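You operate a simulated robot arm through the tools that you are given. There is no shell and no other tool. Be economical: measure what you need, move in short steps, check, and stop when the job is done.

The job below is to be done with a simulated robot arm. You get a single attempt, and the scene is never put back.

## Task
Take the black float and put it on the pump booklet.
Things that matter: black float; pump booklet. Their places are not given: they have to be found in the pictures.

It is judged by the outcome, as a careful person would: the job done as asked, and still so three seconds after it is handed in. It fails if anything else is knocked over, pushed out of place, dropped, spilled or broken.

## Robot
A 7-joint arm with a two-finger parallel gripper, fixed in place. Base frame: the origin is at the foot of the arm, x ahead of it, y to its left, z up; the work surface is at about z = 0.8. Readings come in m, rad, newtons and seconds.
With the tool pointing down near the work surface it reaches from about 0.3 to 0.7 m from the base axis. Its first joint turns from -1.152 to 1.152 rad. Payload 1.57 kg.
Tool frame: the origin (TCP) lies between the finger pads and is the grasp point; the fingertips stand 0.03 m ahead of it; z points along the fingers, y is the line along which they close. Largest opening 0.11 m; finger width 0.024, thickness 0.012; the body of the gripper, 0.048 by 0.112 m, starts 0.078 m behind the TCP.
Orientation is that of the tool frame in the base frame, as a unit quaternion [x, y, z, w]. With the fingers straight down and closing along the base's y, the tool's x points along the base's -x, its y along +y and its z along -z.

## Interface
- The arm moves only by the tool apply_moves. Its argument "increments" is one flat list of numbers, 7 for each row, row after row: the shift along the tool's x, y, z in units of 400 mm (1.0 is 400 mm), then the turn, a rotation vector about the tool's x, y, z in units of 180 degrees (1.0 is 180 degrees), then the gripper command, from -1 (shut) to 1 (fully open), values between in proportion. In form: [dx, dy, dz, wx, wy, wz, fingers, dx, dy, dz, wx, wy, wz, fingers, ...]. A call has 1 to 10 rows; each row is the pose to reach, as a shift and turn from the pose commanded when the call began, along the tool's axes at that moment. A call with a number of a shift or a turn outside -1 to 1 is refused whole. Each row takes 0.2 s and may step no farther than 0.05 m and 0.15 rad from the row before; otherwise, or with a gripper value out of range, the whole call is refused. Where a pose cannot be reached the arm comes as near as it can. A force on the tool above 40 N (or 10 N above the force at the start of the call, whichever is more), or a blocked arm, ends the call early, and 0.2 s more pass. Each finger travels about 0.108 m/s and halts on what it meets, pressing with about 30 N; the grip force reading is that of the motor and also rises with nothing between the fingers. The clock runs only during rows and for 0.2 s after the last one: add rows that repeat a pose to give the fingers time. It gives the time, the measured TCP pose, the force on the tool (base axes), the opening and the grip force at its end, in the units of the frame above (readings bear some noise).
- Cameras (640 x 400 px; columns grow to the right, rows downward): "scene" is fixed at [0.167, -0.3959, 1.4005]; the picture's right is [0.74, -0.67, 0.00], its down [-0.41, -0.45, -0.80] and it looks along [0.54, 0.59, -0.60] (base axes); focal length 266 px, centre (320, 200). "wrist" rides on the gripper at [0.07, 0.016, -0.141] in the tool frame; the picture's right is [-0.23, 0.97, 0.00], its down [-0.86, -0.20, -0.48] and it looks along [-0.47, -0.11, 0.88] (tool axes); focal length 222 px, centre (320, 200).
- snapshot(camera): a new picture of that camera. It takes no simulated time.
- locate(camera, pixels): for up to 12 pixels [column, row] of the newest picture of that camera ("zoom" is the newest enlarged one), the place [x, y, z] in the base frame of the surface seen there, good to about 0.002 m. It takes no simulated time.
- inspect(camera, box): a new picture of the part [left, top, right, bottom] of that camera's present view, enlarged. It takes no simulated time.
- job_done(): hands the job in; it is judged then, once.

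Go step by step. Measure first, check grasps and placings, and put right what went wrong. The budget is 60 turns and 26 pictures, counting those below and the enlarged ones. Unless the task says otherwise, let go and move clear before handing in, and close with one line.

The tools are called after "Emit:" as a command line: name --argument value ..., lists and objects as JSON in quotes. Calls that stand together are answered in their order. apply_moves: Moves the arm, as the interface text tells. Its arguments: {"type":"object","properties":{"increments":{"type":"array"}},"required":["increments"]} The other tools are called the same way: snapshot (camera) takes a picture; locate (camera, pixels) gives the place of the surface under pixels of a picture; inspect (camera, box) takes an enlarged picture of a part of a camera's view; job_done () hands the job in.

At the start:

```text
clock: 0.0
eef_pos: [0.4737, 0.0873, 1.1215]
tcp_rot: [0.0, 1.0, 0.0, 0.0]
force: [0.0, 0.8, -0.5]
opening: 0.1102
gripper_force: 0.0
```

scene: 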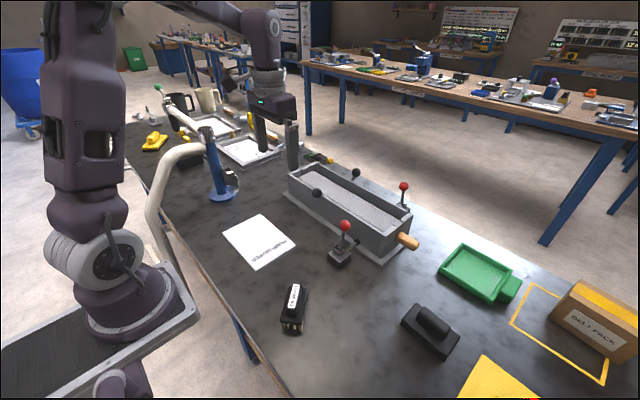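
wrist: 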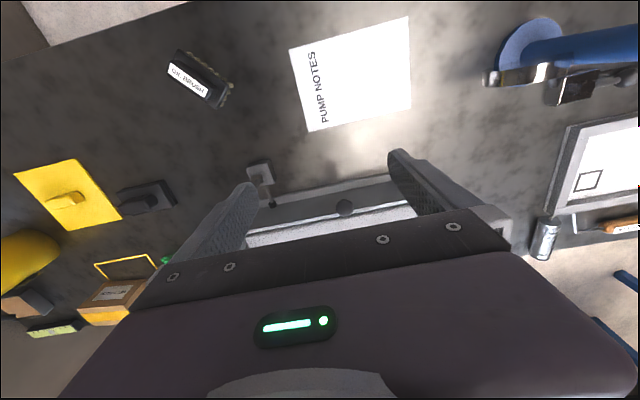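

The black float appears to be at about (430,330) in the scene, and the booklet "PUMP NOTES" at (258,241). I'll enlarge both before measuring.

Emit:
inspect --camera "scene" --box '[380, 280, 500, 370]'

Emit:
inspect --camera "wrist" --box '[0, 0, 420, 262]'

Emit:
locate --camera "scene" --pixels '[[258, 241], [224, 233], [263, 214], [296, 243], [258, 268], [401, 322], [413, 305], [460, 336], [443, 356], [424, 312], [446, 332], [345, 226]]'

```text
4.44 times, centred on (440, 325) of scene
```

zoom: 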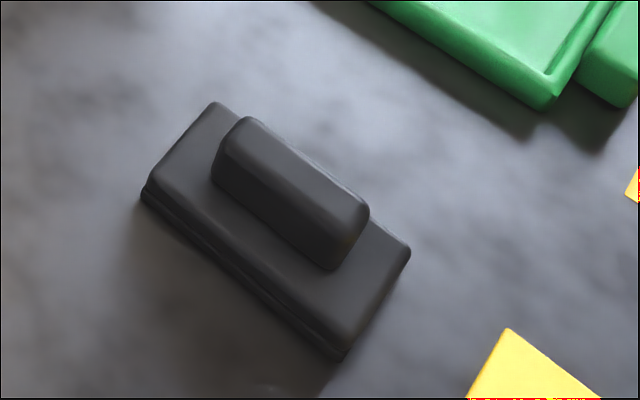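

```text
1.52 times, centred on (210, 131) of wrist
```

zoom: 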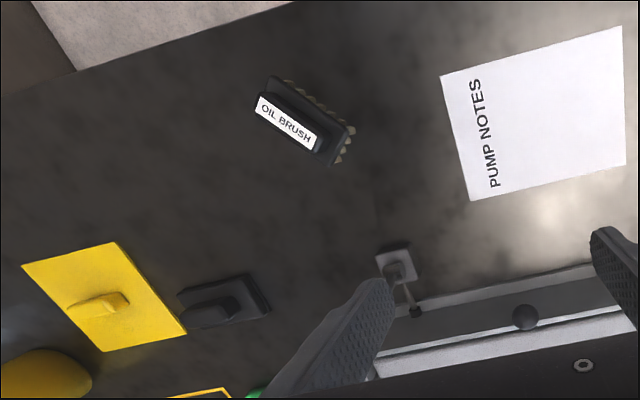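

```text
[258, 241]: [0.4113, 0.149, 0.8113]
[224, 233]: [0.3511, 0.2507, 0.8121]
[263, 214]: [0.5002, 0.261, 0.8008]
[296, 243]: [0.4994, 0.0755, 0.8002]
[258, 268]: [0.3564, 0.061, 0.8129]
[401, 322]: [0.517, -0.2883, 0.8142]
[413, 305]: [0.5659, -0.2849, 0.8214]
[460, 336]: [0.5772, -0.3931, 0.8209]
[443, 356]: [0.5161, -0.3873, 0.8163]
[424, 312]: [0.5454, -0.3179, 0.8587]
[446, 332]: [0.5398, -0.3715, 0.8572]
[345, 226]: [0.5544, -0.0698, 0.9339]
```

The float is solid black with a handle running roughly along y, and its base lies at x≈0.517–0.575, y≈-0.285 to -0.39. I need the handle's edges and the booklet's edges more exactly.

Emit:
inspect --camera "scene" --box '[380, 280, 500, 370]'

Emit:
locate --camera "zoom" --pixels '[[232, 143], [252, 125], [345, 225], [360, 208], [300, 170], [285, 188], [160, 178], [215, 112], [400, 250], [340, 338], [255, 215], [335, 262]]'

Emit:
locate --camera "scene" --pixels '[[227, 234], [262, 218], [291, 242], [260, 263], [240, 245], [275, 232]]'

```text
4.44 times, centred on (440, 325) of scene
```

zoom: 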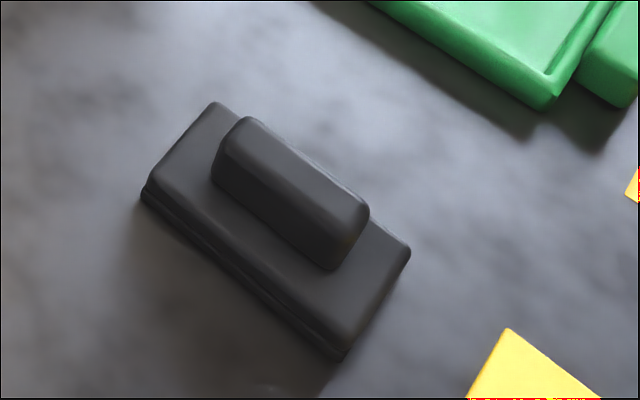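

```text
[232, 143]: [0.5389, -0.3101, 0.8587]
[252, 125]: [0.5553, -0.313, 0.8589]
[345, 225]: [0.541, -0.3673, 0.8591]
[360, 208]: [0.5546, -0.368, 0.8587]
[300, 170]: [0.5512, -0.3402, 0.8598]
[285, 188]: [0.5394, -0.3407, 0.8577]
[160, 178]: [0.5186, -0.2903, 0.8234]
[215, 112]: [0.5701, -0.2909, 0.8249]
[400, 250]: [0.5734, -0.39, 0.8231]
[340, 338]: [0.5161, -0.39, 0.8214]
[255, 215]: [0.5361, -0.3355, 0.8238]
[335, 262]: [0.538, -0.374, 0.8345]
```

```text
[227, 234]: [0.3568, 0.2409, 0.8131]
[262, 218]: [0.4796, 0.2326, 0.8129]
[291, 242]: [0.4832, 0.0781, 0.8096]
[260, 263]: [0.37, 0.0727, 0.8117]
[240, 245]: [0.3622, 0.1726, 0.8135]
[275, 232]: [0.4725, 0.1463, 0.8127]
```

The handle centre is (0.546, -0.340), top z 0.859, about 0.02 wide in x. The booklet spans x 0.353–0.49 and y 0.063–0.25, with its top at 0.8125. I'll move high over toward the float while turning so the fingers close along x.

Emit:
apply_moves --increments '[-0.0175, -0.097, 0, 0, 0, 0.0446, 1, -0.035, -0.194, 0, 0, 0, 0.0892, 1, -0.0525, -0.291, 0, 0, 0, 0.1338, 1, -0.07, -0.388, 0, 0, 0, 0.1784, 1, -0.0875, -0.485, 0, 0, 0, 0.223, 1, -0.105, -0.582, 0, 0, 0, 0.2676, 1, -0.1225, -0.679, 0, 0, 0, 0.3122, 1, -0.14, -0.776, 0, 0, 0, 0.3568, 1, -0.1575, -0.873, 0, 0, 0, 0.4014, 1, -0.175, -0.97, 0, 0, 0, 0.446, 1]'

```text
clock: 2.2
eef_pos: [0.5422, -0.3025, 1.1228]
tcp_rot: [0.645, 0.764, 0.0, 0.0]
force: [-0.5, 0.4, -0.1]
opening: 0.11
gripper_force: 0.1
```

Readings match the command. I'll finish the turn, centre over the handle and descend to z≈0.92.

Emit:
apply_moves --increments '[-0.049, -0.0055, 0, 0, 0, 0.027, 1, -0.0978, -0.011, 0, 0, 0, 0.054, 1, -0.0978, -0.011, 0.1, 0, 0, 0.054, 1, -0.0978, -0.011, 0.2, 0, 0, 0.054, 1, -0.0978, -0.011, 0.3, 0, 0, 0.054, 1, -0.0978, -0.011, 0.4, 0, 0, 0.054, 1, -0.0978, -0.011, 0.5, 0, 0, 0.054, 1, -0.0978, -0.011, 0.5, 0, 0, 0.054, 1]'

Emit:
snapshot --camera "scene"

Emit:
snapshot --camera "wrist"

```text
clock: 4.0
eef_pos: [0.5456, -0.3416, 0.9197]
tcp_rot: [0.708, 0.706, -0.001, 0.0]
force: [-0.1, -0.8, 0.1]
opening: 0.1101
gripper_force: 0.1
out of reach, approached as far as the arm can: row 1, 2
```

```text
20 pictures are left
```

scene: 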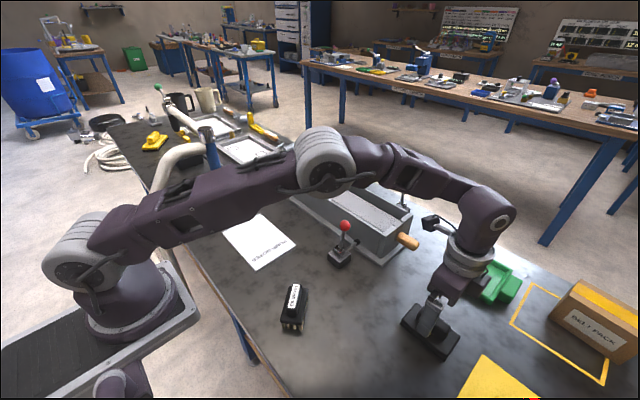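

```text
19 pictures are left
```

wrist: 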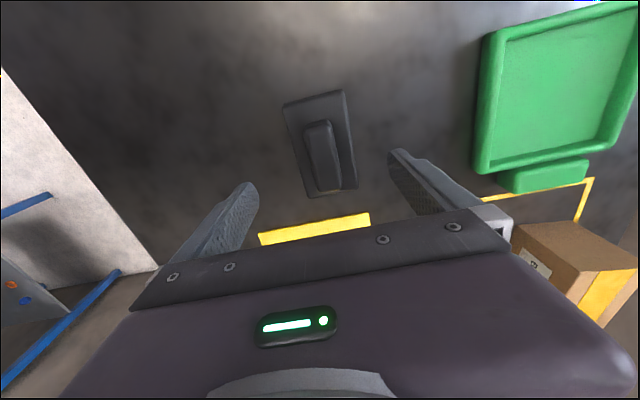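

The TCP is centred over the handle with the gripper aligned. I'll narrow the opening to keep clear of the green tray, descend to z≈0.857, and close.

Emit:
apply_moves --increments '[0, 0, 0, 0, 0, 0, 0.1, 0, 0, 0, 0, 0, 0, 0.1, 0, 0, 0.05, 0, 0, 0, 0.1, 0, 0, 0.1, 0, 0, 0, 0.1, 0, 0, 0.14, 0, 0, 0, 0.1, 0, 0, 0.161, 0, 0, 0, 0.1, 0, 0, 0.161, 0, 0, 0, -1, 0, 0, 0.161, 0, 0, 0, -1, 0, 0, 0.161, 0, 0, 0, -1]'

```text
clock: 6.0
eef_pos: [0.5468, -0.341, 0.8586]
tcp_rot: [0.706, 0.708, 0.001, 0.0]
force: [1.2, -0.6, 0.7]
opening: 0.0275
gripper_force: 30.3
```

Opening is 0.0275 with a 30 N grip, which fits the handle. I'll lift 0.1 m and check.

Emit:
apply_moves --increments '[0, 0, -0.05, 0, 0, 0, -1, 0, 0, -0.12, 0, 0, 0, -1, 0, 0, -0.2, 0, 0, 0, -1, 0, 0, -0.25, 0, 0, 0, -1, 0, 0, -0.25, 0, 0, 0, -1]'

Emit:
snapshot --camera "wrist"

Emit:
inspect --camera "scene" --box '[200, 170, 520, 370]'

Emit:
locate --camera "scene" --pixels '[[345, 226], [340, 258], [293, 308], [404, 186], [292, 284]]'

```text
clock: 7.2
eef_pos: [0.5475, -0.3399, 0.9575]
tcp_rot: [0.707, 0.707, 0.0, 0.001]
force: [-0.6, -0.2, -2.0]
opening: 0.0277
gripper_force: 30.2
```

```text
18 pictures are left
```

wrist: 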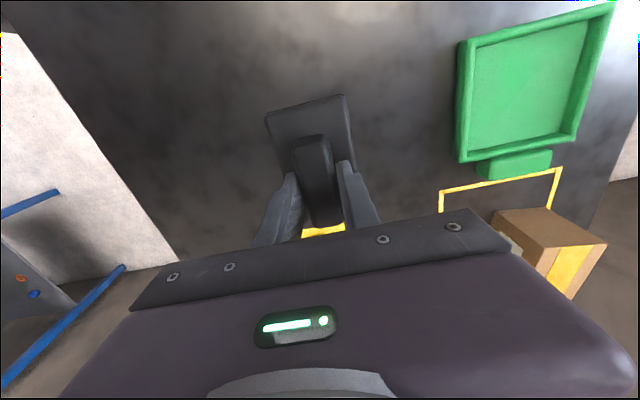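

```text
2.00 times, centred on (360, 270) of scene
```

zoom: 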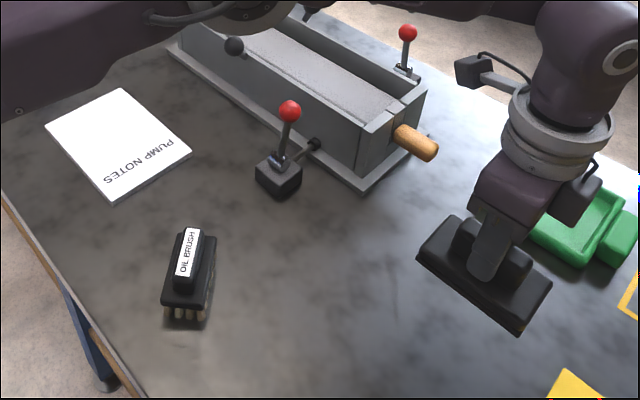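

```text
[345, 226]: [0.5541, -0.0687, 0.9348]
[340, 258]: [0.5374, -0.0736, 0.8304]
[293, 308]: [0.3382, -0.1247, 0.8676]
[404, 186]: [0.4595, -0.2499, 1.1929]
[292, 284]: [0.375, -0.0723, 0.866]
```

The float hangs level in the grip and clear of everything. I'll carry it up over the lever ball (top ≈0.95 at y≈-0.07) and toward the booklet, at TCP z≈1.04.

Emit:
apply_moves --increments '[0.08, -0.0315, -0.04, 0, 0, 0, -1, 0.16, -0.063, -0.08, 0, 0, 0, -1, 0.24, -0.0945, -0.12, 0, 0, 0, -1, 0.32, -0.126, -0.16, 0, 0, 0, -1, 0.4, -0.1575, -0.2, 0, 0, 0, -1, 0.48, -0.189, -0.2, 0, 0, 0, -1, 0.56, -0.2205, -0.2, 0, 0, 0, -1, 0.64, -0.252, -0.2, 0, 0, 0, -1, 0.72, -0.2835, -0.2, 0, 0, 0, -1, 0.8, -0.315, -0.2, 0, 0, 0, -1]'

```text
clock: 9.4
eef_pos: [0.4192, -0.0225, 1.0379]
tcp_rot: [0.707, 0.707, 0.0, 0.001]
force: [0.2, 0.6, -2.9]
opening: 0.0275
gripper_force: 30.4
```

Still held, at y≈-0.02. I'll continue to above the booklet centre and descend to z≈0.92.

Emit:
apply_moves --increments '[0.088, 0, 0, 0, 0, 0, -1, 0.176, 0, 0, 0, 0, 0, -1, 0.264, 0, 0, 0, 0, 0, -1, 0.352, 0, 0, 0, 0, 0, -1, 0.4375, 0, 0, 0, 0, 0, -1, 0.4375, 0, 0.08, 0, 0, 0, -1, 0.4375, 0, 0.16, 0, 0, 0, -1, 0.4375, 0, 0.24, 0, 0, 0, -1, 0.4375, 0, 0.2925, 0, 0, 0, -1, 0.4375, 0, 0.2925, 0, 0, 0, -1]'

Emit:
snapshot --camera "scene"

Emit:
snapshot --camera "wrist"

```text
clock: 11.6
eef_pos: [0.4189, 0.153, 0.9206]
tcp_rot: [0.707, 0.707, 0.0, 0.0]
force: [0.1, -0.2, -1.7]
opening: 0.0277
gripper_force: 30.0
```

```text
16 pictures are left
```

scene: 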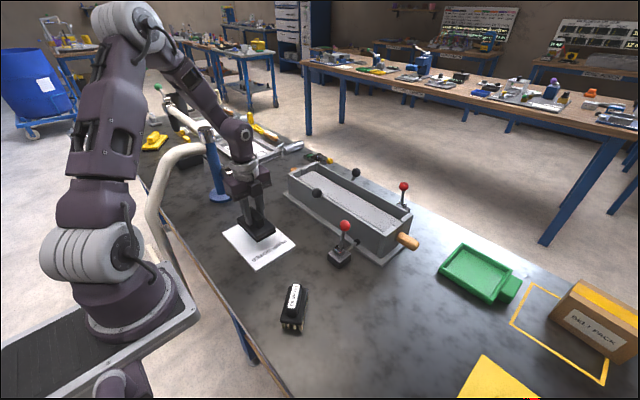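

```text
15 pictures are left
```

wrist: 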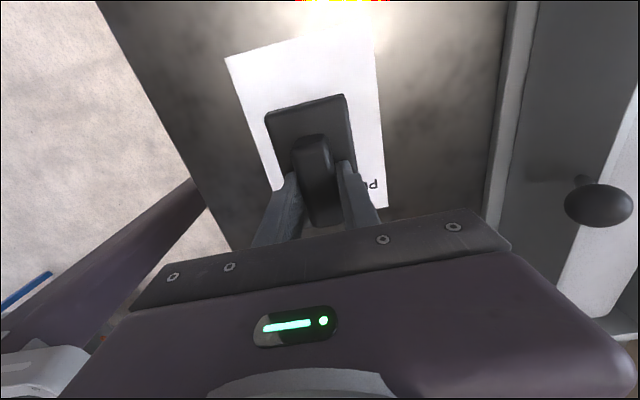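

The float is level and over the booklet. I'll lower toward the expected contact height (TCP ≈0.871) in small steps.

Emit:
apply_moves --increments '[0, 0, 0.06, 0, 0, 0, -1, 0, 0, 0.1, 0, 0, 0, -1, 0, 0, 0.113, 0, 0, 0, -1, 0, 0, 0.118, 0, 0, 0, -1, 0, 0, 0.122, 0, 0, 0, -1, 0, 0, 0.122, 0, 0, 0, -1]'

Emit:
inspect --camera "scene" --box '[210, 190, 310, 280]'

```text
clock: 13.0
eef_pos: [0.4203, 0.1542, 0.8718]
tcp_rot: [0.707, 0.707, 0.0, 0.0]
force: [-0.3, -0.3, -1.7]
opening: 0.0275
gripper_force: 30.3
```

```text
4.44 times, centred on (260, 235) of scene
```

zoom: 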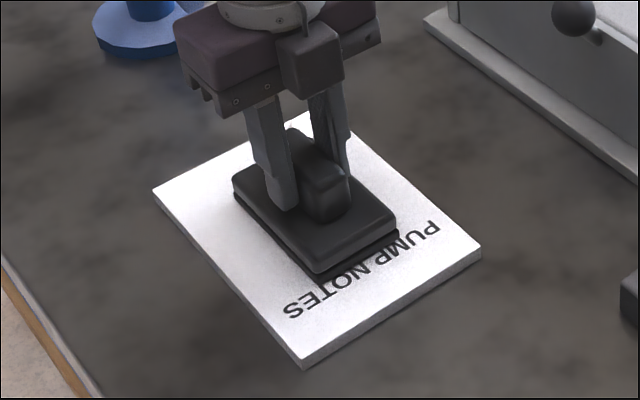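

The force still shows the float's full weight (-1.7 N), so it isn't touching yet. I'll ease down a few millimetres and watch the force.

Emit:
apply_moves --increments '[0, 0, 0.0025, 0, 0, 0, -1, 0, 0, 0.005, 0, 0, 0, -1, 0, 0, 0.005, 0, 0, 0, -1]'

```text
clock: 13.8
eef_pos: [0.421, 0.1539, 0.8699]
tcp_rot: [0.707, 0.707, -0.001, 0.001]
force: [-1.7, -1.6, 10.1]
opening: 0.0276
gripper_force: 29.4
```

Force reads +10 N, so the float is seated on the booklet. I'll open moderately, then rise straight up.

Emit:
apply_moves --increments '[0, 0, -0.002, 0, 0, 0, -1, 0, 0, -0.002, 0, 0, 0, 0.1, 0, 0, -0.002, 0, 0, 0, 0.1, 0, 0, -0.002, 0, 0, 0, 0.1, 0, 0, -0.05, 0, 0, 0, 0.1, 0, 0, -0.15, 0, 0, 0, 0.1, 0, 0, -0.25, 0, 0, 0, 0.1, 0, 0, -0.35, 0, 0, 0, 0.1, 0, 0, -0.45, 0, 0, 0, 0.1, 0, 0, -0.45, 0, 0, 0, 0.1]'

Emit:
snapshot --camera "scene"

Emit:
inspect --camera "scene" --box '[210, 190, 310, 280]'

```text
clock: 16.0
eef_pos: [0.4217, 0.152, 1.0502]
tcp_rot: [0.707, 0.707, 0.0, 0.001]
force: [1.1, -0.4, 0.1]
opening: 0.0604
gripper_force: 0.1
```

```text
13 pictures are left
```

scene: 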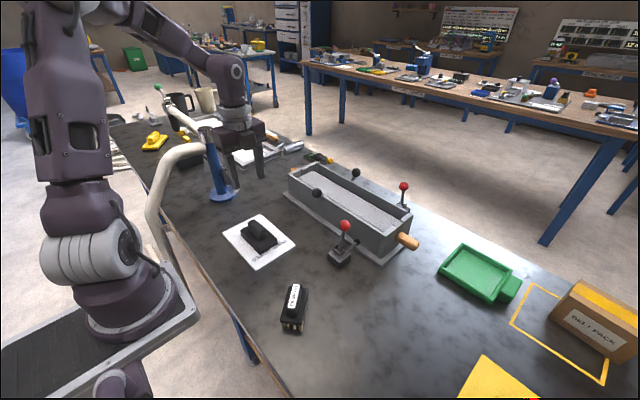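

```text
4.44 times, centred on (260, 235) of scene
```

zoom: 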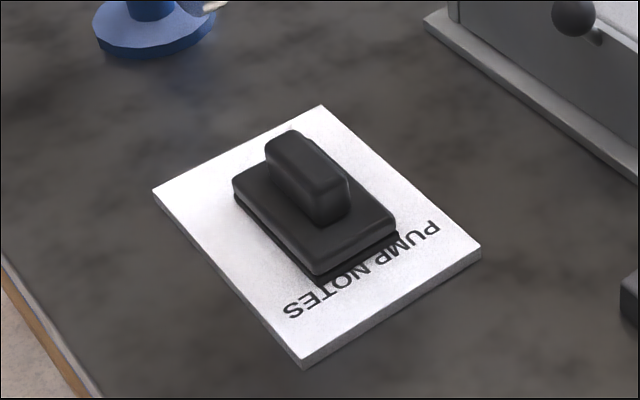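

The float sits flat and wholly on the booklet at (260,235), the booklet hasn't moved, the gripper is clear, and everything else in view is where it was. I'll hand it in.

Emit:
job_done

```text
The job is handed in.
```

The black float is on the pump booklet, released, with nothing else in view disturbed.
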